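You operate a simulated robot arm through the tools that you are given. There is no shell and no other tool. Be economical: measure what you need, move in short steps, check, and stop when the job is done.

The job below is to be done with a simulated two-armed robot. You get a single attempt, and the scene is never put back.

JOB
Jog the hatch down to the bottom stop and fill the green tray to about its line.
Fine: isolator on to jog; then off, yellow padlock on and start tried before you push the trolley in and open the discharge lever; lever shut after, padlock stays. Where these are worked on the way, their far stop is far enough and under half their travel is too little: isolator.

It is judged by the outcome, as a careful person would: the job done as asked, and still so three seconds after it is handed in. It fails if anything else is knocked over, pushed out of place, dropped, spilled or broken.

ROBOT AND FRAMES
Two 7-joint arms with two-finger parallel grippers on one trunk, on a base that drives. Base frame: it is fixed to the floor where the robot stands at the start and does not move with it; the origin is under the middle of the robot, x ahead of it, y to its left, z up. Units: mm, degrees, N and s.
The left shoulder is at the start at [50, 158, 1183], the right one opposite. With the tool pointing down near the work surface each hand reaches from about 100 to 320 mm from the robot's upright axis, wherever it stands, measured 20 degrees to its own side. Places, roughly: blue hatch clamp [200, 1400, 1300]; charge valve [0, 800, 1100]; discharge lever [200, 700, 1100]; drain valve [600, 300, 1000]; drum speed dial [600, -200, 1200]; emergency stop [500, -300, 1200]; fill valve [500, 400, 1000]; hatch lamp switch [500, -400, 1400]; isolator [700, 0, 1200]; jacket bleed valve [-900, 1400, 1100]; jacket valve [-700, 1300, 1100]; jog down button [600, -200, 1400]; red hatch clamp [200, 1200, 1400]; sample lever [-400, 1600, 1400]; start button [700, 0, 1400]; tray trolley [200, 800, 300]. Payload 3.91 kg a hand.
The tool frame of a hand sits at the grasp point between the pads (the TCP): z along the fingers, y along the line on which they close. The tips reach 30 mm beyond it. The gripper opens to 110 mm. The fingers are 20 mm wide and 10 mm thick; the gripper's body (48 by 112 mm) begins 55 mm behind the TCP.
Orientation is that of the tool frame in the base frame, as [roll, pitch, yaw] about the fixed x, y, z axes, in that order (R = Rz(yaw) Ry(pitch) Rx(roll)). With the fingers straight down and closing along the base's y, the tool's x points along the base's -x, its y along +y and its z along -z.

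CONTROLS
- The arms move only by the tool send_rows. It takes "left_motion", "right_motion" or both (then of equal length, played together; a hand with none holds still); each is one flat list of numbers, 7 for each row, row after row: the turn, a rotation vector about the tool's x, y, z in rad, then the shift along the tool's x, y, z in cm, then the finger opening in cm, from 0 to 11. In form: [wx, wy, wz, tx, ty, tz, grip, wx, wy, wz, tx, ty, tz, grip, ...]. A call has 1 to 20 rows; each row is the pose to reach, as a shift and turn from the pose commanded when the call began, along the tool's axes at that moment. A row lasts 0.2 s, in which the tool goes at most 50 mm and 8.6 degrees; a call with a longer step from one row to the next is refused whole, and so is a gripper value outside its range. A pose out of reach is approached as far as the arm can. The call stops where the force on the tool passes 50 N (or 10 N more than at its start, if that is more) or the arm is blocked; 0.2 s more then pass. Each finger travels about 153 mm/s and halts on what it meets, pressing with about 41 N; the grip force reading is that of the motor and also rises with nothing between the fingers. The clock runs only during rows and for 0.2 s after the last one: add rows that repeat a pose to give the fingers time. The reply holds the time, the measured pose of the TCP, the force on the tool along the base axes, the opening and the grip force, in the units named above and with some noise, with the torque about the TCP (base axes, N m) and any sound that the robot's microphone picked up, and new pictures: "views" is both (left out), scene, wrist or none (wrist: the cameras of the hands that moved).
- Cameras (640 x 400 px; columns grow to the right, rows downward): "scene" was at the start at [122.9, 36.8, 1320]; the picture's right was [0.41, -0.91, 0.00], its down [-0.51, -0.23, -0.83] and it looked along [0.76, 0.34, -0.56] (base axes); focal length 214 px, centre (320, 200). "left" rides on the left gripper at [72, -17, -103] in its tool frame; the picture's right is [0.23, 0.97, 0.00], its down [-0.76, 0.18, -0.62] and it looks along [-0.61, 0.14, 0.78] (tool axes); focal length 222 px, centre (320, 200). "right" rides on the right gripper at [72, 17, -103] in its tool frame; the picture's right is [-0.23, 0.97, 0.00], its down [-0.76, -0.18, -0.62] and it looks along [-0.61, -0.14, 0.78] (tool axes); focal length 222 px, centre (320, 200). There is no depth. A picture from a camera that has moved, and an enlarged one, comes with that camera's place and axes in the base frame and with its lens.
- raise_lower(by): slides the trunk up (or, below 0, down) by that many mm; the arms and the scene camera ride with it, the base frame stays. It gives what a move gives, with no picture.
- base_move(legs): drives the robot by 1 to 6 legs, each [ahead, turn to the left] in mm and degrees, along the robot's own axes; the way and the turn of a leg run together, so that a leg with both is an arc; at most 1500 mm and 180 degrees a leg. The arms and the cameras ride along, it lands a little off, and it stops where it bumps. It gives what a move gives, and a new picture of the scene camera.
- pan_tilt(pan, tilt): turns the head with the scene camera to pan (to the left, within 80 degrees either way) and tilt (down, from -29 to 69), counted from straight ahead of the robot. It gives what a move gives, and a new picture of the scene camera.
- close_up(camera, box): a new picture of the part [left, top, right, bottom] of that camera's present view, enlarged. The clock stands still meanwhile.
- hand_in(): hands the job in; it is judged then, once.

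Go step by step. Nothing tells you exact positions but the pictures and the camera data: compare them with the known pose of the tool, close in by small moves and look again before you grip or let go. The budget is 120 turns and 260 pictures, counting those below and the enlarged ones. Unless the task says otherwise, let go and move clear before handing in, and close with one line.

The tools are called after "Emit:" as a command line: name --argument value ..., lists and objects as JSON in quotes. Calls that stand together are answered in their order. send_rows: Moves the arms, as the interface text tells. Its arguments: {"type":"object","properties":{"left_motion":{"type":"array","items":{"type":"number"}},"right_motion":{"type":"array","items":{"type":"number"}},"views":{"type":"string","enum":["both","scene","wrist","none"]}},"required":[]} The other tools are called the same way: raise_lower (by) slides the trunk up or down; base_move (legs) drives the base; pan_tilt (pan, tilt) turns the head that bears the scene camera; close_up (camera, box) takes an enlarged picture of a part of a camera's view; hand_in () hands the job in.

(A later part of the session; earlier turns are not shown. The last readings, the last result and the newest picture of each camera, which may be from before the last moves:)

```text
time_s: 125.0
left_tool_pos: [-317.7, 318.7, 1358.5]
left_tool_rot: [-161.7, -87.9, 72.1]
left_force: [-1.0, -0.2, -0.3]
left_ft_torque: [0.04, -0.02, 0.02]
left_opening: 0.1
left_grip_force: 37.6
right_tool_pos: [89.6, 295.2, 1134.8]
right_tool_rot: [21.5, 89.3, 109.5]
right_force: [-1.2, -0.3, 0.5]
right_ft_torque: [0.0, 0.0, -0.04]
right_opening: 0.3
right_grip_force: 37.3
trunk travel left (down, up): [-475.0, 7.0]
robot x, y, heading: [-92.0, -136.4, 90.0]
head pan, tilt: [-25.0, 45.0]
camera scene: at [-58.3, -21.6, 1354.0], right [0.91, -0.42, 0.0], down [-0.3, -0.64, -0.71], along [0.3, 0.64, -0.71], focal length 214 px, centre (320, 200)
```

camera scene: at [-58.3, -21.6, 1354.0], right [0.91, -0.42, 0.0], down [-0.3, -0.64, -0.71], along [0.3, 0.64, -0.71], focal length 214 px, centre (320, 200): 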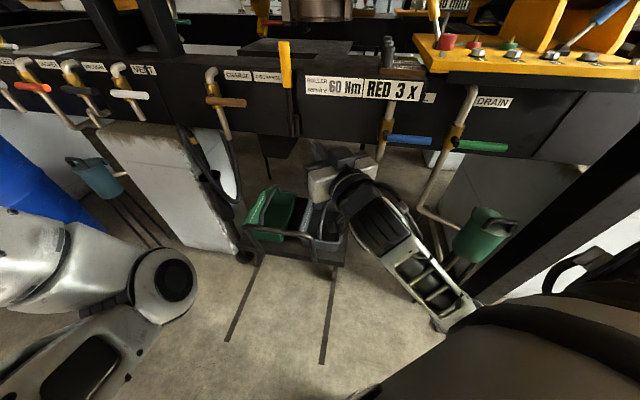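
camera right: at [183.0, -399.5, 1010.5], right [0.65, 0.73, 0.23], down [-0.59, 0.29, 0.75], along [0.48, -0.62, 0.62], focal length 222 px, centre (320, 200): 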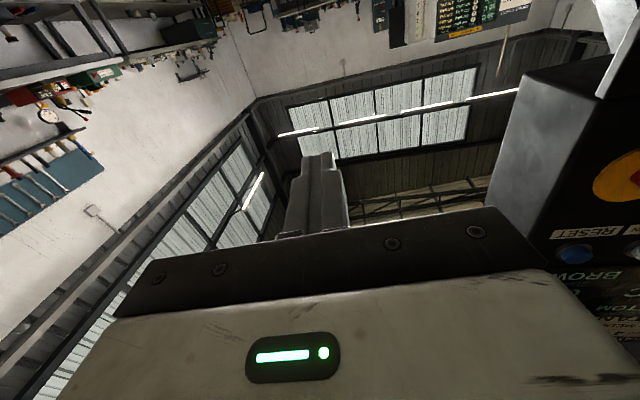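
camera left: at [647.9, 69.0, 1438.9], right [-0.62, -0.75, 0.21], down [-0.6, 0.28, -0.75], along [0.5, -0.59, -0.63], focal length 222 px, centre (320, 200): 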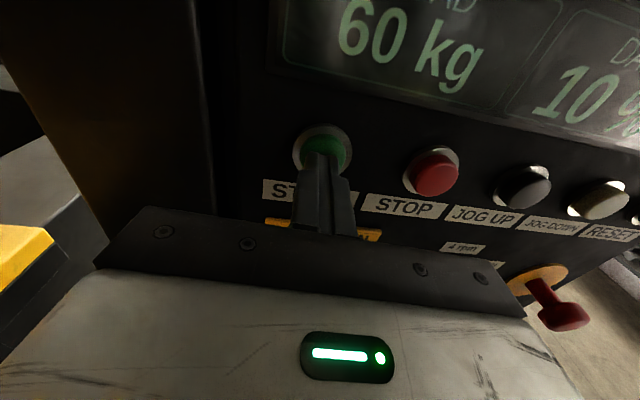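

The trolley runs on floor rails going in at about heading 50°, square to the machine face. I'll drive to the rail line and face along it, well back from the trolley.

Emit:
base_move --legs '[[0, 31], [405, 0], [0, -71]]'

Emit:
pan_tilt --pan 0 --tilt 45

Emit:
pan_tilt --pan 0 --tilt 15

```text
time_s: 132.2
left_tool_pos: [-174.9, 706.6, 1359.3]
left_tool_rot: [-161.1, -87.9, 30.7]
left_force: [-0.2, 0.0, 0.4]
left_ft_torque: [0.0, 0.01, 0.0]
left_opening: 0.1
left_grip_force: 38.3
right_tool_pos: [116.7, 421.3, 1135.0]
right_tool_rot: [22.8, 89.2, 69.9]
right_force: [-0.3, 0.8, 0.2]
right_ft_torque: [-0.02, -0.01, -0.01]
right_opening: 0.0
right_grip_force: 37.8
trunk travel left (down, up): [-475.0, 7.0]
robot x, y, heading: [-301.3, 216.8, 49.0]
head pan, tilt: [-25.0, 45.0]
camera scene: at [-201.8, 280.7, 1353.9], right [0.41, -0.91, 0.0], down [-0.65, -0.29, -0.71], along [0.65, 0.29, -0.71], focal length 214 px, centre (320, 200)
```

scene: 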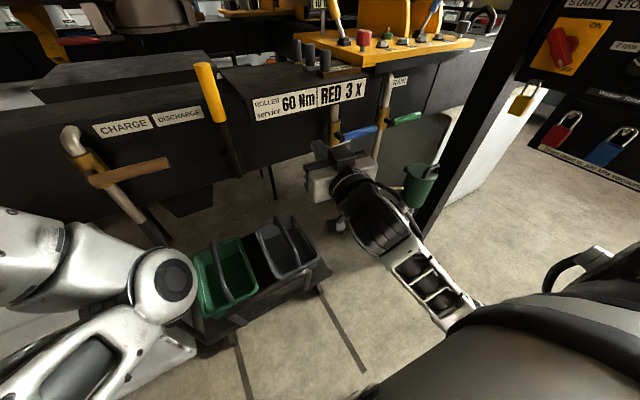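

```text
time_s: 133.1
left_tool_pos: [-174.5, 706.9, 1360.3]
left_tool_rot: [-161.2, -87.9, 30.7]
left_force: [0.0, 0.0, -0.6]
left_ft_torque: [-0.02, 0.01, 0.01]
left_opening: 0.1
left_grip_force: 37.8
right_tool_pos: [116.9, 421.0, 1134.8]
right_tool_rot: [22.5, 89.4, 69.6]
right_force: [0.8, 0.6, -0.2]
right_ft_torque: [0.0, 0.0, -0.01]
right_opening: 0.3
right_grip_force: 37.2
trunk travel left (down, up): [-475.0, 7.0]
robot x, y, heading: [-308.4, 218.0, 49.1]
head pan, tilt: [0.0, 45.0]
camera scene: at [-222.8, 309.0, 1353.9], right [0.75, -0.66, 0.0], down [-0.46, -0.53, -0.71], along [0.46, 0.53, -0.71], focal length 214 px, centre (320, 200)
```

scene: 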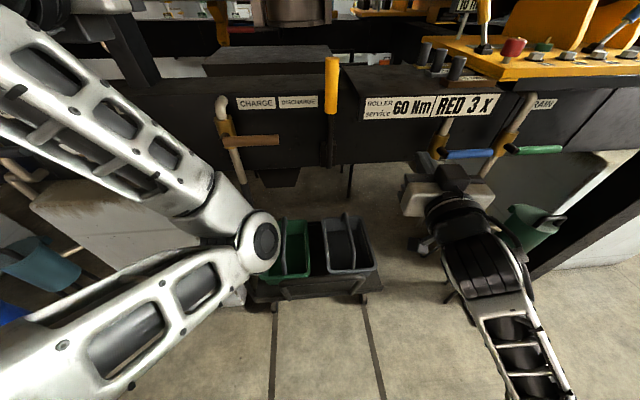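

```text
time_s: 134.0
left_tool_pos: [-173.5, 706.8, 1359.2]
left_tool_rot: [-161.3, -87.9, 31.1]
left_force: [0.2, -0.2, 0.7]
left_ft_torque: [-0.01, -0.02, -0.01]
left_opening: 0.0
left_grip_force: 37.4
right_tool_pos: [116.5, 420.6, 1134.5]
right_tool_rot: [22.7, 89.3, 69.8]
right_force: [-0.6, 0.2, 0.2]
right_ft_torque: [0.0, 0.0, 0.02]
right_opening: 0.0
right_grip_force: 38.5
trunk travel left (down, up): [-475.0, 7.0]
robot x, y, heading: [-304.5, 214.6, 49.0]
head pan, tilt: [0.0, 15.0]
camera scene: at [-214.9, 318.2, 1400.7], right [0.75, -0.66, 0.0], down [-0.17, -0.2, -0.97], along [0.63, 0.73, -0.26], focal length 214 px, centre (320, 200)
```

scene: 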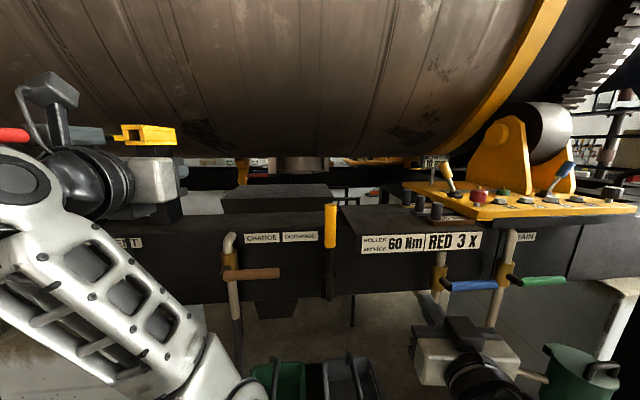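

Now I'm square to the trolley and the discharge chute. I'll zoom on the lever, the chute and the trolley.

Emit:
close_up --camera "scene" --box '[210, 180, 450, 330]'

Emit:
pan_tilt --pan -3 --tilt 50

Emit:
close_up --camera "scene" --box '[220, 140, 460, 290]'

```text
2.67 times, centred on (330, 255) of scene
camera zoom: at [-214.9, 318.2, 1400.7], right [0.75, -0.66, 0.0], down [-0.17, -0.2, -0.97], along [0.63, 0.73, -0.26], focal length 572 px, centre (293, 53)
```

zoom: 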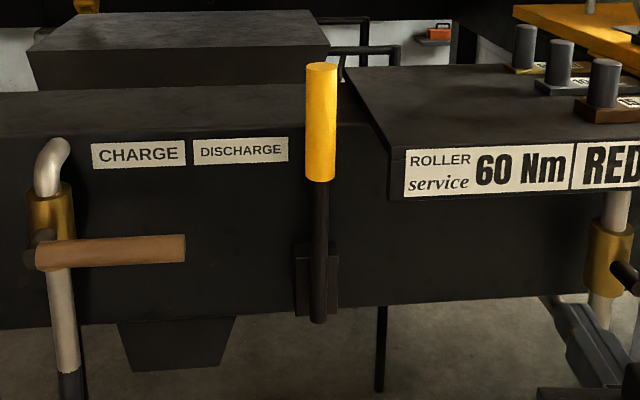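

```text
time_s: 135.0
left_tool_pos: [-175.3, 706.6, 1359.9]
left_tool_rot: [-161.3, -87.9, 30.9]
left_force: [-0.1, 0.1, 0.1]
left_ft_torque: [-0.02, -0.02, 0.02]
left_opening: 0.0
left_grip_force: 37.8
right_tool_pos: [117.7, 420.2, 1135.9]
right_tool_rot: [22.5, 89.3, 69.7]
right_force: [-0.5, -0.4, -0.2]
right_ft_torque: [-0.02, -0.02, -0.01]
right_opening: 0.0
right_grip_force: 37.7
trunk travel left (down, up): [-475.0, 7.0]
robot x, y, heading: [-304.0, 215.5, 49.1]
head pan, tilt: [-3.0, 50.0]
camera scene: at [-222.7, 303.1, 1347.1], right [0.72, -0.69, 0.0], down [-0.53, -0.55, -0.64], along [0.45, 0.46, -0.77], focal length 214 px, centre (320, 200)
```

scene: 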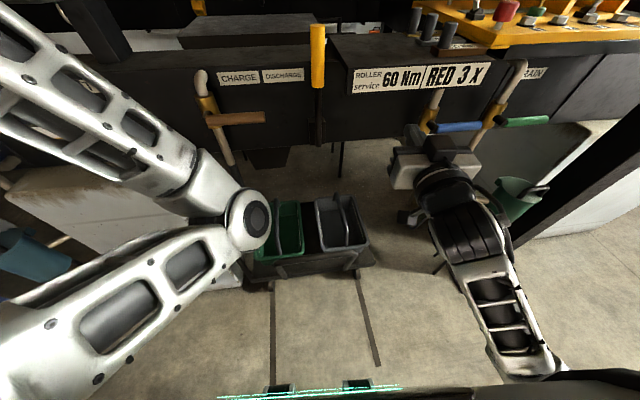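

```text
2.67 times, centred on (340, 215) of scene
camera zoom: at [-222.7, 303.1, 1347.1], right [0.72, -0.69, 0.0], down [-0.53, -0.55, -0.64], along [0.45, 0.46, -0.77], focal length 572 px, centre (267, 160)
```

zoom: 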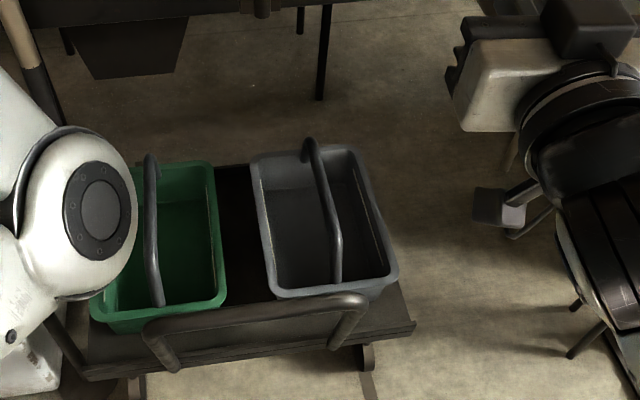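

I'll check the left wrist camera for another viewpoint on the lever and the chute.

Emit:
close_up --camera "left" --box '[0, 0, 640, 400]'

Emit:
close_up --camera "right" --box '[0, 0, 640, 400]'

```text
1.00 times, centred on (320, 200) of left (not enlarged: the box is as wide or as high as the picture)
camera zoom: at [-252.6, 640.1, 1436.6], right [0.75, -0.63, 0.22], down [-0.29, -0.6, -0.74], along [0.59, 0.49, -0.64], focal length 222 px, centre (320, 200)
```

zoom: 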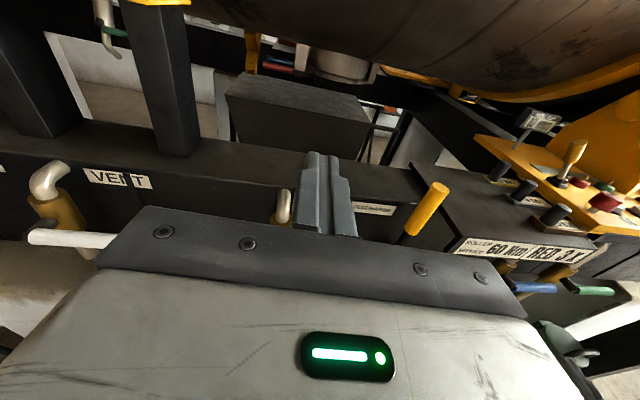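

```text
1.00 times, centred on (320, 200) of right (not enlarged: the box is as wide or as high as the picture)
camera zoom: at [34.5, 358.1, 1060.3], right [-0.72, 0.66, 0.23], down [-0.3, -0.59, 0.75], along [0.63, 0.47, 0.62], focal length 222 px, centre (320, 200)
```

zoom: 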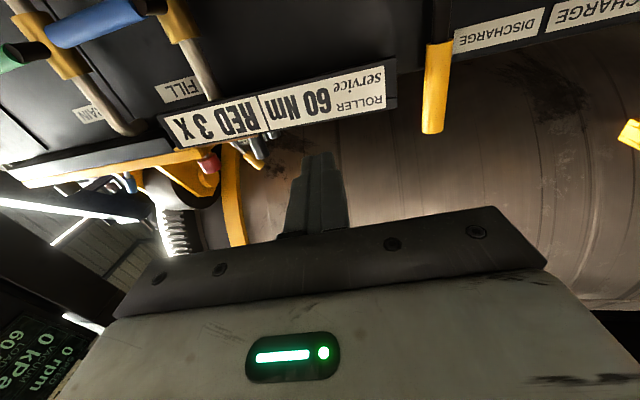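

The lever top triangulates to about (161,716,1239), just in front of the beam. I'll back up 200 mm, turn the right hand to point down, and lower the trunk to push the trolley by its bar.

Emit:
base_move --legs '[[-200, 5]]'

Emit:
send_rows --right_motion '[0, 0.14, 0, 1, 0, -0.5, 0, 0, 0.28, 0, 2, 0, -1, 0, 0, 0.42, 0, 3, 0, -2, 0, 0, 0.56, 0, 4, 0, -3, 0, 0, 0.7, 0, 5, 0, -4, 0, 0, 0.84, 0, 6, 0, -5, 0, 0, 0.98, 0, 7, 0, -6, 0, 0, 1.12, 0, 8, 0, -7, 0, 0, 1.26, 0, 9, 0, -8, 0, 0, 1.4, 0, 10, 0, -9, 0, 0, 1.54, 0, 11, 0, -10, 0, 0, 1.571, 0, 12, 0, -10, 0]' --views "none"

Emit:
raise_lower --by -300

Emit:
pan_tilt --pan 0 --tilt 40

```text
time_s: 136.6
left_tool_pos: [-345.6, 559.7, 1360.0]
left_tool_rot: [-161.0, -87.9, 35.8]
left_force: [0.8, -0.3, 0.1]
left_ft_torque: [0.0, 0.0, -0.03]
left_opening: 0.3
left_grip_force: 37.4
right_tool_pos: [-27.2, 300.7, 1134.4]
right_tool_rot: [21.1, 89.2, 73.7]
right_force: [0.2, 0.0, 0.0]
right_ft_torque: [0.01, 0.0, 0.02]
right_opening: 0.1
right_grip_force: 38.4
trunk travel left (down, up): [-475.0, 7.0]
robot x, y, heading: [-429.4, 61.8, 54.3]
head pan, tilt: [-3.0, 50.0]
camera scene: at [-355.8, 152.3, 1347.1], right [0.78, -0.63, 0.0], down [-0.48, -0.6, -0.64], along [0.4, 0.5, -0.77], focal length 214 px, centre (320, 200)
```

scene: 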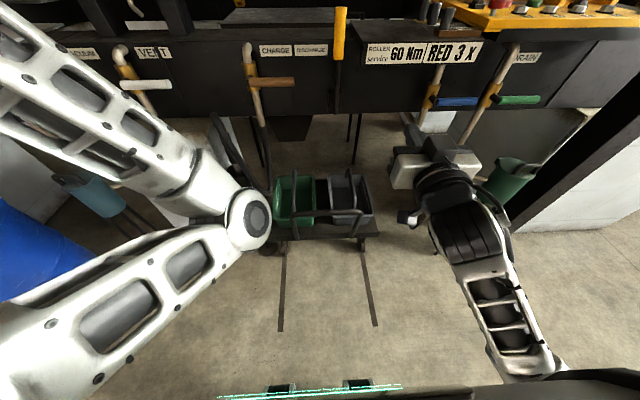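

```text
time_s: 139.2
left_tool_pos: [-345.2, 559.5, 1359.6]
left_tool_rot: [-161.5, -87.8, 36.4]
left_force: [-0.9, 0.4, 0.0]
left_ft_torque: [0.01, -0.01, -0.04]
left_opening: 0.1
left_grip_force: 37.9
right_tool_pos: [-86.9, 222.2, 1015.2]
right_tool_rot: [179.7, 0.6, -127.6]
right_force: [0.6, -0.2, -0.4]
right_ft_torque: [0.03, 0.01, -0.04]
right_opening: 0.0
right_grip_force: 37.6
right hand out of reach, approached as far as the arm can: row 1, 2, 3, 4, 5, 6
trunk travel left (down, up): [-475.0, 7.0]
robot x, y, heading: [-428.9, 61.6, 54.1]
head pan, tilt: [-3.0, 50.0]
```

```text
time_s: 142.2
left_tool_pos: [-345.2, 558.9, 1059.6]
left_tool_rot: [-161.3, -87.9, 36.2]
left_force: [0.5, 0.3, 0.0]
left_ft_torque: [0.0, -0.01, -0.01]
left_opening: 0.2
left_grip_force: 37.5
right_tool_pos: [-88.2, 223.3, 713.6]
right_tool_rot: [179.8, 0.6, -127.6]
right_force: [0.6, 0.7, -0.6]
right_ft_torque: [-0.04, -0.04, 0.0]
right_opening: 0.0
right_grip_force: 37.7
trunk travel left (down, up): [-175.0, 307.0]
robot x, y, heading: [-429.0, 61.0, 54.3]
head pan, tilt: [-3.0, 50.0]
```

```text
time_s: 142.9
left_tool_pos: [-344.4, 558.6, 1060.3]
left_tool_rot: [-161.2, -88.0, 36.2]
left_force: [-0.3, 0.3, 0.2]
left_ft_torque: [0.05, 0.0, 0.0]
left_opening: 0.0
left_grip_force: 37.9
right_tool_pos: [-88.5, 224.7, 714.6]
right_tool_rot: [179.7, 0.6, -127.7]
right_force: [-0.2, -0.5, -0.1]
right_ft_torque: [0.0, 0.01, -0.03]
right_opening: 0.0
right_grip_force: 37.6
trunk travel left (down, up): [-175.0, 307.0]
robot x, y, heading: [-425.9, 58.6, 54.1]
head pan, tilt: [0.0, 40.0]
camera scene: at [-353.9, 161.8, 1061.2], right [0.81, -0.58, 0.0], down [-0.38, -0.52, -0.77], along [0.45, 0.62, -0.64], focal length 214 px, centre (320, 200)
```

scene: 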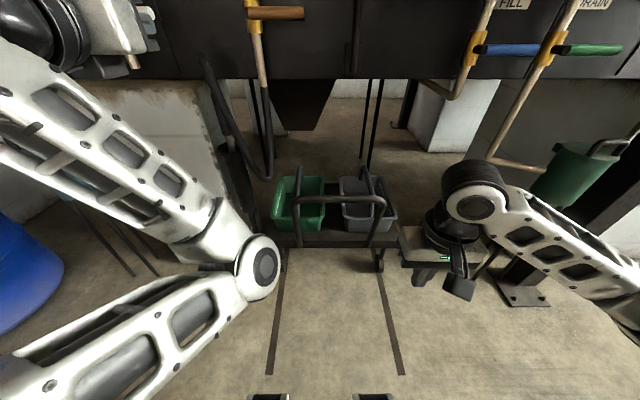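

The trolley bar comes out near z≈650, P≈411 along the rails. Before driving in, I'll unroll the left hand and fold it down so it won't hit the beam, while the right hand lines up behind the bar.

Emit:
send_rows --left_motion '[0, 0, 0.15, 0, 0, 0, 2, 0, 0, 0.3, 0, 0, 0, 2, 0, 0, 0.45, 0, 0, 0, 2, 0, 0, 0.6, 0, 0, 0, 2, 0, 0, 0.75, 0, 0, 0, 2, 0, 0, 0.9, 0, 0, 0, 2, 0, 0, 1.05, 0, 0, 0, 2, 0, 0, 1.2, 0, 0, 0, 2, 0, 0, 1.35, 0, 0, 0, 2, 0, 0, 1.5, 0, 0, 0, 2, 0, 0, 1.65, 0, 0, 0, 2, 0, 0, 1.8, 0, 0, 0, 2, 0, 0, 1.95, 0, 0, 0, 2, 0, 0, 2.1, 0, 0, 0, 2, 0, 0, 2.25, 0, 0, 0, 2, 0, 0, 2.4, 0, 0, 0, 2, 0, 0, 2.55, 0, 0, 0, 2, 0, 0, 2.7, 0, 0, 0, 2, 0, 0, 2.85, 0, 0, 0, 2, 0, 0, 3.0, 0, 0, 0, 2]' --views "none"

Emit:
send_rows --left_motion '[0, 0, 0.1, 0, 0, 0, 2, 0, 0.02, 0.14, 0, 0, 0, 2]' --views "both"

```text
time_s: 147.2
left_tool_pos: [-344.8, 559.5, 1059.7]
left_tool_rot: [-105.7, 82.5, -50.8]
left_force: [0.2, -1.0, -0.5]
left_ft_torque: [0.02, -0.02, -0.01]
left_opening: 20.1
left_grip_force: 0.2
right_tool_pos: [-87.1, 223.6, 714.8]
right_tool_rot: [179.8, 0.7, -127.6]
right_force: [-0.9, 0.7, 0.3]
right_ft_torque: [-0.01, 0.0, -0.02]
right_opening: 0.0
right_grip_force: 37.6
trunk travel left (down, up): [-175.0, 307.0]
robot x, y, heading: [-427.3, 59.6, 54.3]
head pan, tilt: [0.0, 40.0]
```

```text
time_s: 147.8
left_tool_pos: [-344.1, 559.0, 1059.3]
left_tool_rot: [168.4, 86.8, -136.8]
left_force: [0.1, -0.1, -0.2]
left_ft_torque: [-0.01, 0.05, 0.04]
left_opening: 20.0
left_grip_force: 0.0
right_tool_pos: [-87.9, 222.6, 712.6]
right_tool_rot: [179.7, 0.7, -127.6]
right_force: [0.0, -0.5, -0.3]
right_ft_torque: [-0.03, 0.03, -0.02]
right_opening: 0.0
right_grip_force: 37.6
trunk travel left (down, up): [-175.0, 307.0]
robot x, y, heading: [-429.3, 59.6, 54.3]
head pan, tilt: [0.0, 40.0]
camera scene: at [-353.9, 161.8, 1061.2], right [0.81, -0.58, 0.0], down [-0.38, -0.52, -0.77], along [0.45, 0.62, -0.64], focal length 214 px, centre (320, 200)
camera left: at [-393.4, 461.9, 993.8], right [-0.81, 0.55, -0.22], down [-0.47, -0.38, 0.8], along [0.36, 0.74, 0.56], focal length 222 px, centre (320, 200)
```

scene: 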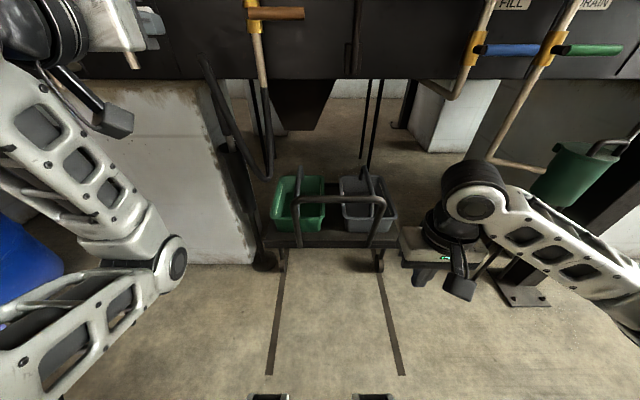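
left: 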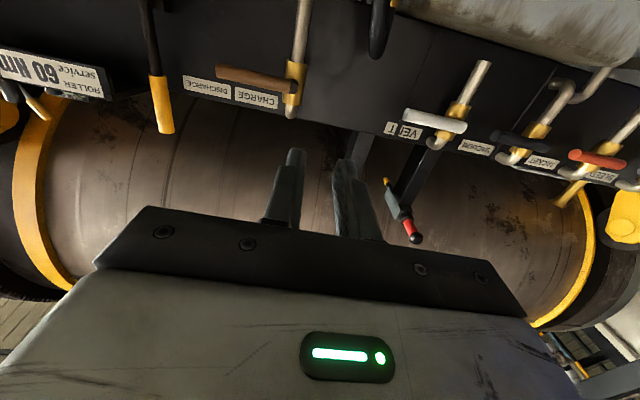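

Next I'll fold the left hand to point down, and move the right hand left, forward and down to sit behind the bar.

Emit:
send_rows --left_motion '[0, 0.14, 0, -0.5, 0, -0.5, 2, 0, 0.28, 0, -1, 0, -1, 2, 0, 0.42, 0, -1.5, 0, -2, 2, 0, 0.56, 0, -2, 0, -4, 2, 0, 0.7, 0, -2, 0, -6, 2, 0, 0.84, 0, -2, 0, -8, 2, 0, 0.98, 0, -2, 0, -10, 2, 0, 1.12, 0, -2, 0, -11, 2, 0, 1.26, 0, -2, 0, -12, 2, 0, 1.4, 0, -2, 0, -13, 2, 0, 1.52, 0, -2, 0, -14, 2, 0, 1.55, 0, -2, 0, -14, 2]' --right_motion '[0, 0, 0, 0, 1, 0, 0, 0, 0, 0, -0.5, 2, 0, 0, 0, 0, 0, -1, 3, 0, 0, 0, 0, 0, -2, 4, 1, 0, 0, 0, 0, -3, 5, 2, 0, 0, 0, 0, -4, 6, 3, 0, 0, 0, 0, -5, 7, 4, 0, 0, 0, 0, -6, 8, 5, 0, 0, 0, 0, -6, 9, 6, 0, 0, 0, 0, -6, 10, 6.5, 0, 0, 0, 0, -6, 11, 6.5, 0, 0, 0, 0, -6, 12, 6.5, 0]' --views "both"

```text
time_s: 150.3
left_tool_pos: [-423.4, 446.1, 1088.0]
left_tool_rot: [179.5, -2.1, -125.3]
left_force: [0.7, -0.6, -0.1]
left_ft_torque: [0.01, 0.02, 0.01]
left_opening: 20.1
left_grip_force: 0.1
right_tool_pos: [-146.8, 344.2, 651.1]
right_tool_rot: [179.7, 0.7, -127.7]
right_force: [0.0, 0.1, 0.4]
right_ft_torque: [-0.01, 0.03, 0.01]
right_opening: 0.0
right_grip_force: 37.8
trunk travel left (down, up): [-175.0, 307.0]
robot x, y, heading: [-426.9, 59.5, 54.3]
head pan, tilt: [0.0, 40.0]
camera scene: at [-353.9, 161.8, 1061.2], right [0.81, -0.58, 0.0], down [-0.38, -0.52, -0.77], along [0.45, 0.62, -0.64], focal length 214 px, centre (320, 200)
camera right: at [-204.7, 296.8, 752.4], right [-0.63, 0.77, 0.01], down [0.6, 0.49, 0.63], along [0.48, 0.4, -0.78], focal length 222 px, centre (320, 200)
camera left: at [-449.7, 379.1, 1193.9], right [-0.93, 0.38, 0.02], down [0.31, 0.74, 0.6], along [0.21, 0.56, -0.8], focal length 222 px, centre (320, 200)
```

scene: 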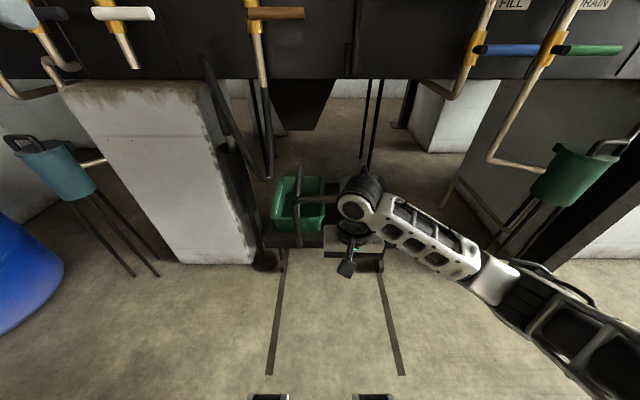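
right: 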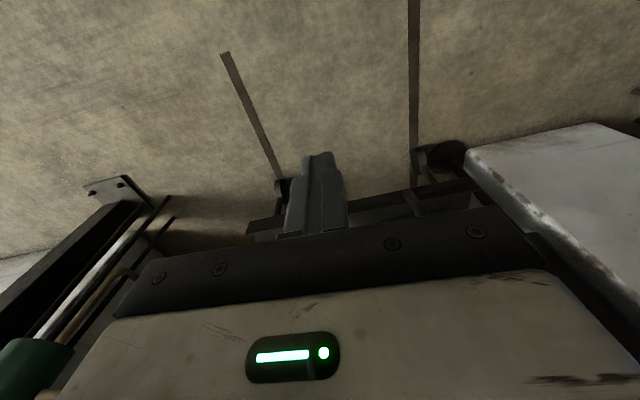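
left: 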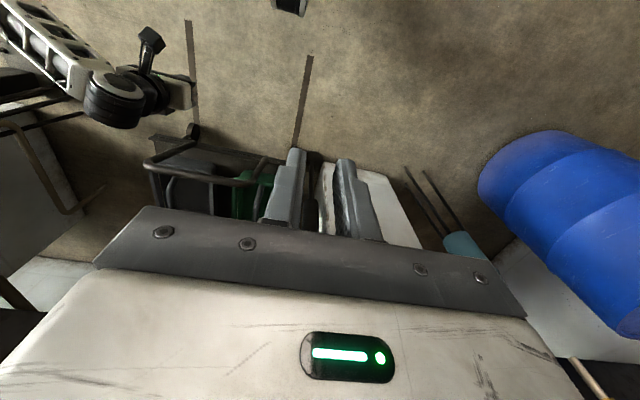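

The right fingers sit at bar height with about 200 mm to go. I'll drive the base 180 mm forward.

Emit:
base_move --legs '[[180, 0]]'

Emit:
send_rows --right_motion '[0, 0, 0, -0.5, 0, 0, 0]' --views "wrist"

```text
time_s: 151.8
left_tool_pos: [-318.4, 590.0, 1087.7]
left_tool_rot: [179.4, -2.0, -125.2]
left_force: [0.1, -0.9, -0.3]
left_ft_torque: [0.02, 0.0, 0.01]
left_opening: 20.1
left_grip_force: 0.0
right_tool_pos: [-42.1, 488.1, 651.1]
right_tool_rot: [179.7, 0.6, -127.7]
right_force: [-0.2, -0.1, 0.3]
right_ft_torque: [-0.05, -0.01, 0.01]
right_opening: 0.0
right_grip_force: 37.9
trunk travel left (down, up): [-175.0, 307.0]
robot x, y, heading: [-327.7, 206.8, 54.5]
head pan, tilt: [0.0, 40.0]
camera scene: at [-249.8, 305.8, 1061.2], right [0.81, -0.59, 0.0], down [-0.38, -0.52, -0.77], along [0.45, 0.62, -0.64], focal length 214 px, centre (320, 200)
```

scene: 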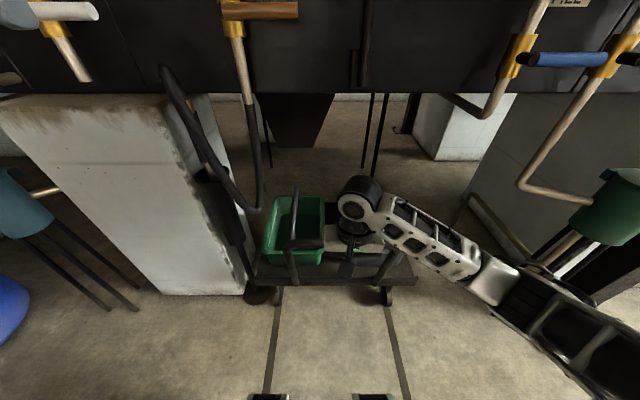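

```text
time_s: 152.2
left_tool_pos: [-320.9, 590.2, 1086.9]
left_tool_rot: [179.4, -2.0, -125.4]
left_force: [0.5, -0.7, 0.1]
left_ft_torque: [-0.02, -0.01, -0.02]
left_opening: 19.8
left_grip_force: 0.0
right_tool_pos: [-38.9, 491.5, 650.9]
right_tool_rot: [179.7, 0.7, -127.7]
right_force: [-0.8, 0.2, 0.5]
right_ft_torque: [-0.03, 0.01, -0.03]
right_opening: 0.0
right_grip_force: 37.9
trunk travel left (down, up): [-175.0, 307.0]
robot x, y, heading: [-325.8, 207.8, 54.2]
head pan, tilt: [0.0, 40.0]
camera right: at [-97.1, 443.8, 752.9], right [-0.63, 0.77, 0.01], down [0.6, 0.49, 0.63], along [0.49, 0.4, -0.78], focal length 222 px, centre (320, 200)
```

right: 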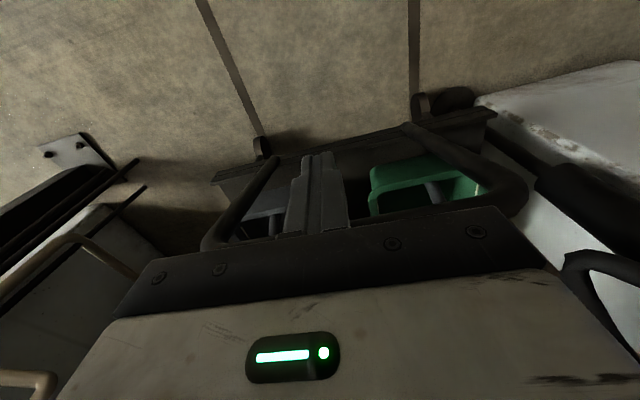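

The bar is just ahead of the fingers, between its two uprights. I'll push slowly with the arm.

Emit:
send_rows --right_motion '[0, 0, 0, -1, 0, 0, 0, 0, 0, 0, -2, 0, 0, 0, 0, 0, 0, -3, 0, 0, 0, 0, 0, 0, -4, 0, 0, 0, 0, 0, 0, -5, 0, 0, 0, 0, 0, 0, -6, 0, 0, 0, 0, 0, 0, -7, 0, 0, 0, 0, 0, 0, -8, 0, 0, 0]' --views "both"

```text
time_s: 154.1
left_tool_pos: [-318.7, 590.4, 1086.9]
left_tool_rot: [179.4, -2.0, -125.4]
left_force: [-1.0, 0.0, 0.1]
left_ft_torque: [-0.01, -0.02, 0.0]
left_opening: 19.9
left_grip_force: 0.0
right_tool_pos: [12.4, 556.9, 652.1]
right_tool_rot: [179.9, 0.8, -127.9]
right_force: [0.5, -0.7, 0.3]
right_ft_torque: [0.0, 0.0, -0.03]
right_opening: 0.0
right_grip_force: 38.0
trunk travel left (down, up): [-175.0, 307.0]
robot x, y, heading: [-324.8, 204.1, 54.2]
head pan, tilt: [0.0, 40.0]
camera scene: at [-249.6, 305.9, 1061.1], right [0.81, -0.59, 0.0], down [-0.38, -0.52, -0.77], along [0.45, 0.62, -0.64], focal length 214 px, centre (320, 200)
camera right: at [-46.7, 508.6, 753.6], right [-0.63, 0.78, 0.01], down [0.6, 0.48, 0.63], along [0.49, 0.4, -0.77], focal length 222 px, centre (320, 200)
```

scene: 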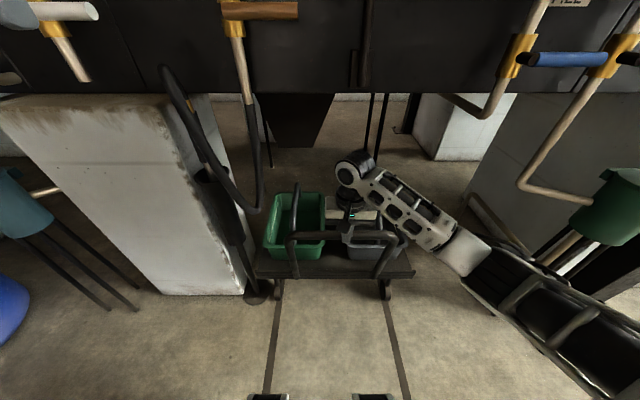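
right: 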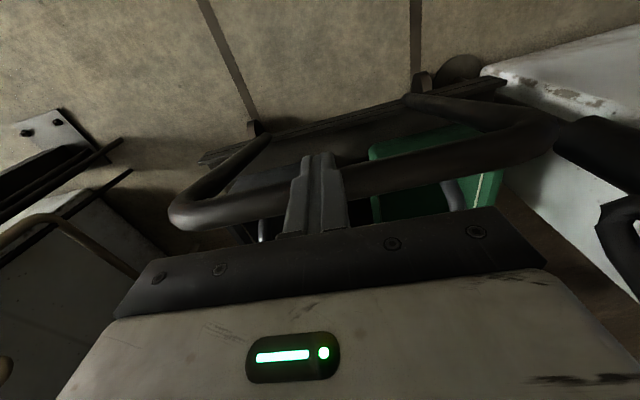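

I'll zoom in to see whether the fingers are in front of the bar or above it.

Emit:
close_up --camera "scene" --box '[250, 150, 450, 300]'

Emit:
close_up --camera "right" --box '[150, 80, 550, 260]'

```text
2.67 times, centred on (350, 225) of scene
camera zoom: at [-249.6, 305.9, 1061.1], right [0.81, -0.59, 0.0], down [-0.38, -0.52, -0.77], along [0.45, 0.62, -0.64], focal length 572 px, centre (240, 133)
```

zoom: 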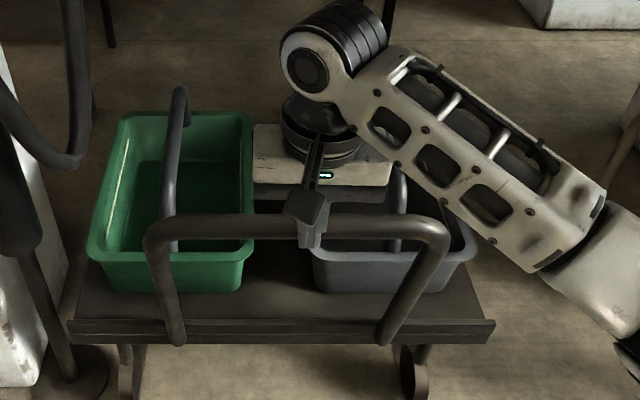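

```text
1.60 times, centred on (350, 170) of right
camera zoom: at [-46.7, 508.6, 753.6], right [-0.63, 0.78, 0.01], down [0.6, 0.48, 0.63], along [0.49, 0.4, -0.77], focal length 355 px, centre (272, 248)
```

zoom: 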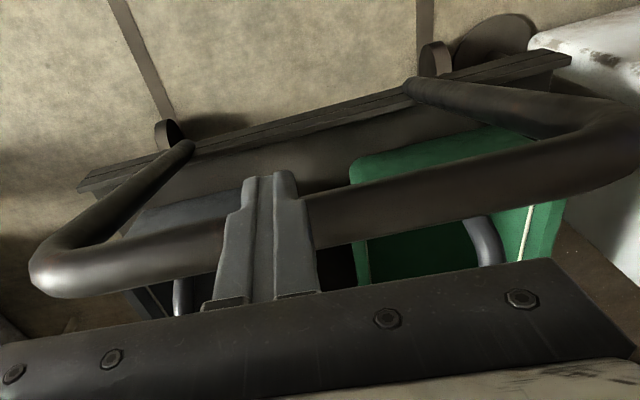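

The fingers are still above and short of the bar, which must be lower, at about z≈550. I'll retreat 5 cm, lower the trunk 95 mm and look.

Emit:
send_rows --right_motion '[0, 0, 0, 2, 0, 0, 0, 0, 0, 0, 4, 0, 0, 0, 0, 0, 0, 6, 0, 0, 0]' --views "none"

Emit:
raise_lower --by -95

Emit:
send_rows --right_motion '[0, 0, 0, -1, 0, 0, 0, 0, 0, 0, -2, 0, 0, 0, 0, 0, 0, -3, 0, 0, 0]' --views "both"

```text
time_s: 154.8
left_tool_pos: [-319.0, 590.9, 1086.3]
left_tool_rot: [179.4, -2.0, -125.3]
left_force: [-1.3, 0.1, -0.8]
left_ft_torque: [-0.03, -0.02, -0.02]
left_opening: 19.9
left_grip_force: 0.1
right_tool_pos: [-25.5, 506.9, 652.3]
right_tool_rot: [179.7, 0.7, -127.7]
right_force: [-0.1, -0.2, 0.2]
right_ft_torque: [-0.03, -0.02, -0.01]
right_opening: 0.0
right_grip_force: 37.3
trunk travel left (down, up): [-175.0, 307.0]
robot x, y, heading: [-326.2, 202.7, 54.1]
head pan, tilt: [0.0, 40.0]
```

```text
time_s: 156.1
left_tool_pos: [-318.8, 590.4, 991.6]
left_tool_rot: [179.4, -2.0, -125.3]
left_force: [-0.4, 0.9, -0.2]
left_ft_torque: [0.03, -0.01, 0.0]
left_opening: 20.1
left_grip_force: 0.0
right_tool_pos: [-26.5, 507.6, 557.2]
right_tool_rot: [179.7, 0.7, -127.7]
right_force: [-0.2, 0.9, 0.1]
right_ft_torque: [-0.01, 0.02, -0.02]
right_opening: 0.1
right_grip_force: 37.8
trunk travel left (down, up): [-80.0, 402.0]
robot x, y, heading: [-322.6, 201.6, 54.4]
head pan, tilt: [0.0, 40.0]
```

```text
time_s: 156.9
left_tool_pos: [-318.9, 589.9, 992.5]
left_tool_rot: [179.4, -2.0, -125.3]
left_force: [0.0, -0.7, -0.3]
left_ft_torque: [0.03, -0.03, 0.0]
left_opening: 20.0
left_grip_force: 0.0
right_tool_pos: [-8.0, 530.3, 555.6]
right_tool_rot: [179.7, 0.6, -127.5]
right_force: [-1.2, -5.0, -0.4]
right_ft_torque: [0.26, -0.06, 0.02]
right_opening: 0.1
right_grip_force: 38.4
trunk travel left (down, up): [-80.0, 402.0]
robot x, y, heading: [-326.7, 203.2, 54.2]
head pan, tilt: [0.0, 40.0]
camera scene: at [-249.8, 305.6, 966.2], right [0.81, -0.59, 0.0], down [-0.38, -0.52, -0.77], along [0.45, 0.62, -0.64], focal length 214 px, centre (320, 200)
camera right: at [-65.9, 483.2, 658.4], right [-0.63, 0.77, 0.01], down [0.6, 0.49, 0.63], along [0.48, 0.4, -0.78], focal length 222 px, centre (320, 200)
```

scene: 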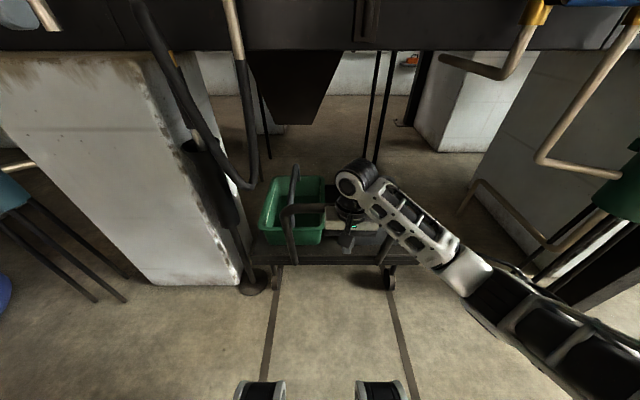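
right: 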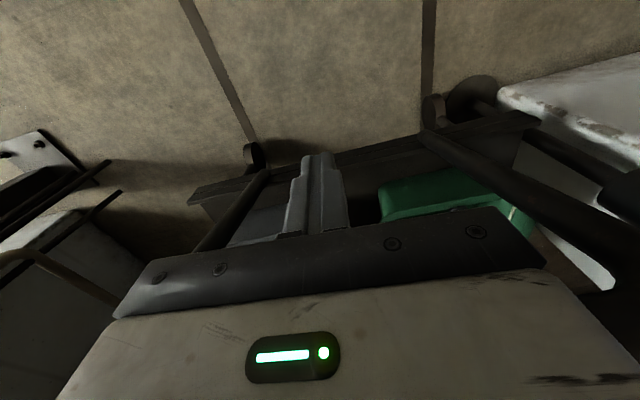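

The contact torque places the bar about 50 mm above the TCP (z≈605). I'll raise the trunk 35 mm so the bar meets mid-finger, then push.

Emit:
send_rows --right_motion '[0, 0, 0, 1.5, 0, 0, 0]' --views "none"

Emit:
raise_lower --by 35

Emit:
send_rows --right_motion '[0, 0, 0, -1, 0, 0, 0, 0, 0, 0, -2, 0, 0, 0, 0, 0, 0, -3, 0, 0, 0, 0, 0, 0, -4, 0, 0, 0, 0, 0, 0, -5, 0, 0, 0, 0, 0, 0, -6, 0, 0, 0, 0, 0, 0, -7, 0, 0, 0, 0, 0, 0, -8, 0, 0, 0, 0, 0, 0, -9, 0, 0, 0, 0, 0, 0, -10, 0, 0, 0]' --views "both"

```text
time_s: 157.3
left_tool_pos: [-319.5, 589.5, 993.1]
left_tool_rot: [179.4, -2.0, -125.4]
left_force: [0.6, -0.2, 0.5]
left_ft_torque: [-0.02, 0.0, 0.01]
left_opening: 19.8
left_grip_force: 0.1
right_tool_pos: [-17.2, 519.0, 557.3]
right_tool_rot: [179.7, 0.8, -127.8]
right_force: [0.2, 0.4, -0.5]
right_ft_torque: [-0.01, 0.01, 0.0]
right_opening: 0.0
right_grip_force: 37.6
trunk travel left (down, up): [-80.0, 402.0]
robot x, y, heading: [-321.8, 201.5, 54.2]
head pan, tilt: [0.0, 40.0]
```

```text
time_s: 158.1
left_tool_pos: [-318.4, 590.4, 1027.3]
left_tool_rot: [179.4, -2.0, -125.3]
left_force: [-0.3, 0.6, 0.4]
left_ft_torque: [0.02, -0.01, 0.01]
left_opening: 20.1
left_grip_force: 0.1
right_tool_pos: [-17.1, 519.4, 590.9]
right_tool_rot: [179.5, 0.8, -127.6]
right_force: [0.1, 0.8, 0.2]
right_ft_torque: [0.05, -0.01, 0.0]
right_opening: 0.2
right_grip_force: 37.5
trunk travel left (down, up): [-115.0, 367.0]
robot x, y, heading: [-326.4, 202.0, 53.9]
head pan, tilt: [0.0, 40.0]
```

```text
time_s: 160.3
left_tool_pos: [-319.2, 589.7, 1028.8]
left_tool_rot: [179.4, -2.1, -125.3]
left_force: [-0.2, 0.0, -0.2]
left_ft_torque: [-0.01, -0.01, -0.05]
left_opening: 20.1
left_grip_force: 0.2
right_tool_pos: [44.7, 598.8, 591.7]
right_tool_rot: [179.8, 0.8, -127.8]
right_force: [-0.1, -0.1, 1.0]
right_ft_torque: [-0.03, 0.01, 0.01]
right_opening: 0.4
right_grip_force: 38.1
trunk travel left (down, up): [-115.0, 367.0]
robot x, y, heading: [-324.9, 198.5, 54.4]
head pan, tilt: [0.0, 40.0]
camera scene: at [-249.6, 305.9, 1001.2], right [0.81, -0.59, 0.0], down [-0.38, -0.52, -0.77], along [0.45, 0.62, -0.64], focal length 214 px, centre (320, 200)
camera right: at [-13.5, 550.6, 694.5], right [-0.63, 0.78, 0.01], down [0.6, 0.48, 0.63], along [0.49, 0.4, -0.77], focal length 222 px, centre (320, 200)
```

scene: 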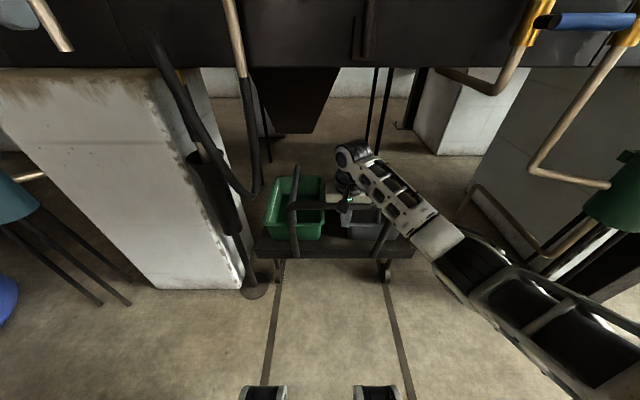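
right: 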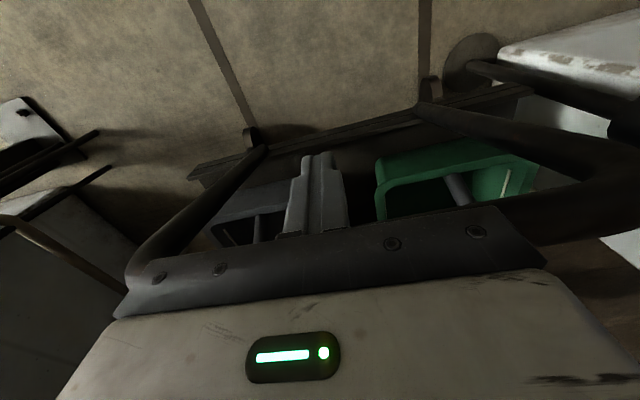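

The trolley rolls very easily and has moved with the hand. I'll keep pushing with the base in short legs.

Emit:
base_move --legs '[[70, 0]]'

```text
time_s: 161.3
left_tool_pos: [-278.1, 646.9, 1027.8]
left_tool_rot: [179.3, -1.9, -125.3]
left_force: [-0.4, -0.1, -0.6]
left_ft_torque: [-0.02, -0.03, -0.01]
left_opening: 20.1
left_grip_force: 0.2
right_tool_pos: [85.1, 655.6, 593.2]
right_tool_rot: [179.7, 0.7, -127.6]
right_force: [0.1, 0.4, 0.0]
right_ft_torque: [-0.01, 0.02, 0.0]
right_opening: 0.0
right_grip_force: 37.1
trunk travel left (down, up): [-115.0, 367.0]
robot x, y, heading: [-284.1, 260.4, 54.4]
head pan, tilt: [0.0, 40.0]
camera scene: at [-208.6, 363.0, 1001.2], right [0.81, -0.58, 0.0], down [-0.38, -0.52, -0.77], along [0.45, 0.62, -0.64], focal length 214 px, centre (320, 200)
```

scene: 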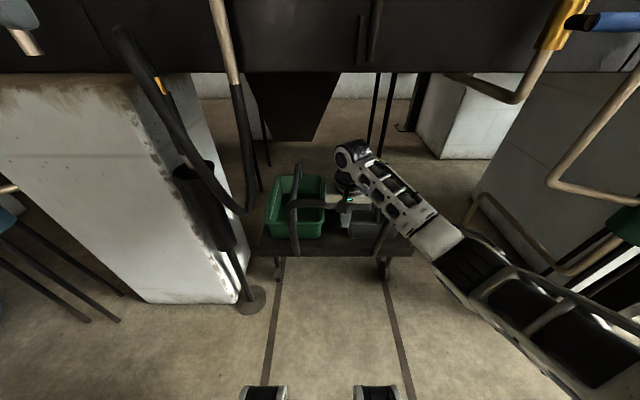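

Continuing inward.

Emit:
base_move --legs '[[70, 0]]'

```text
time_s: 162.5
left_tool_pos: [-235.6, 707.3, 1027.0]
left_tool_rot: [179.4, -1.9, -125.3]
left_force: [0.4, 0.4, 0.4]
left_ft_torque: [0.02, 0.01, 0.0]
left_opening: 19.9
left_grip_force: 0.1
right_tool_pos: [124.8, 710.2, 591.6]
right_tool_rot: [180.0, -0.5, -127.2]
right_force: [-2.0, -4.7, 2.3]
right_ft_torque: [0.11, -0.08, 0.07]
right_opening: 0.0
right_grip_force: 37.8
trunk travel left (down, up): [-115.0, 367.0]
robot x, y, heading: [-245.5, 322.2, 54.3]
head pan, tilt: [0.0, 40.0]
stopped in leg 1: the force on the tool passed its limit at 53 N (the readings are from after the stop); the commanded pose is now the measured one
camera scene: at [-165.7, 422.0, 1001.2], right [0.81, -0.59, 0.0], down [-0.38, -0.52, -0.77], along [0.45, 0.62, -0.64], focal length 214 px, centre (320, 200)
```

scene: 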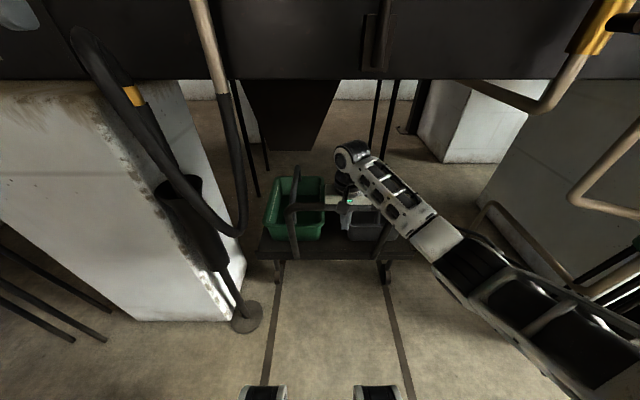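

Force built to 53 N, so the trolley has probably hit its stop. I'll check where the tray sits under the chute.

Emit:
close_up --camera "scene" --box '[210, 80, 450, 300]'

Emit:
close_up --camera "right" --box '[0, 0, 640, 400]'

Emit:
close_up --camera "left" --box '[0, 0, 640, 400]'

```text
1.82 times, centred on (330, 190) of scene
camera zoom: at [-165.7, 422.0, 1001.2], right [0.81, -0.59, 0.0], down [-0.38, -0.52, -0.77], along [0.45, 0.62, -0.64], focal length 390 px, centre (302, 218)
```

zoom: 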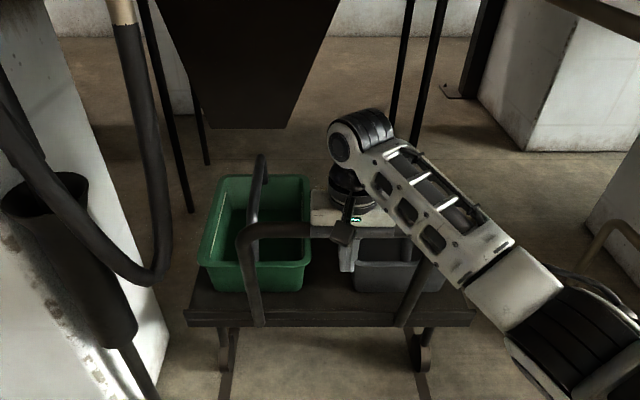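

```text
1.00 times, centred on (320, 200) of right (not enlarged: the box is as wide or as high as the picture)
camera zoom: at [67.6, 664.5, 694.5], right [-0.64, 0.77, 0.0], down [0.61, 0.5, 0.62], along [0.48, 0.39, -0.79], focal length 222 px, centre (320, 200)
```

zoom: 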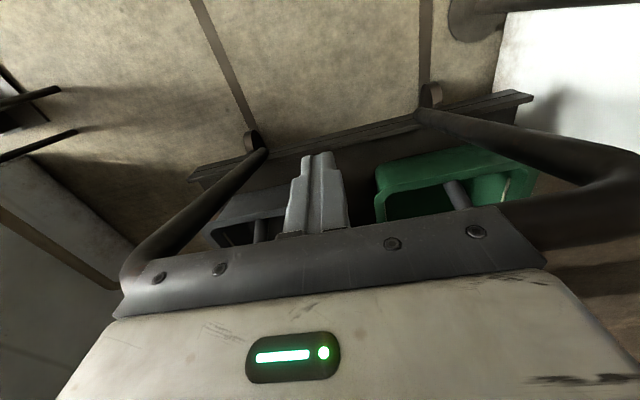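

```text
1.00 times, centred on (320, 200) of left (not enlarged: the box is as wide or as high as the picture)
camera zoom: at [-260.8, 639.9, 1133.5], right [-0.93, 0.38, 0.02], down [0.31, 0.74, 0.6], along [0.21, 0.56, -0.8], focal length 222 px, centre (320, 200)
```

zoom: 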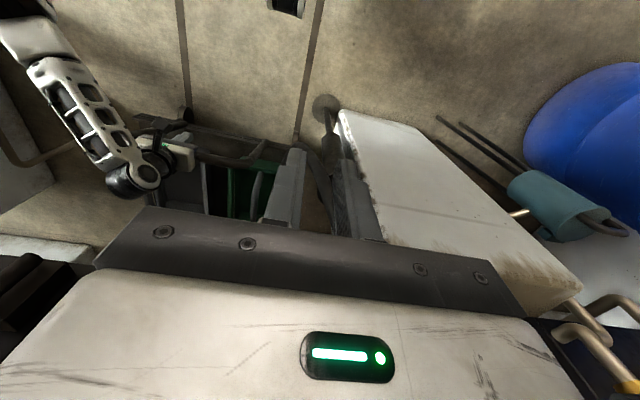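

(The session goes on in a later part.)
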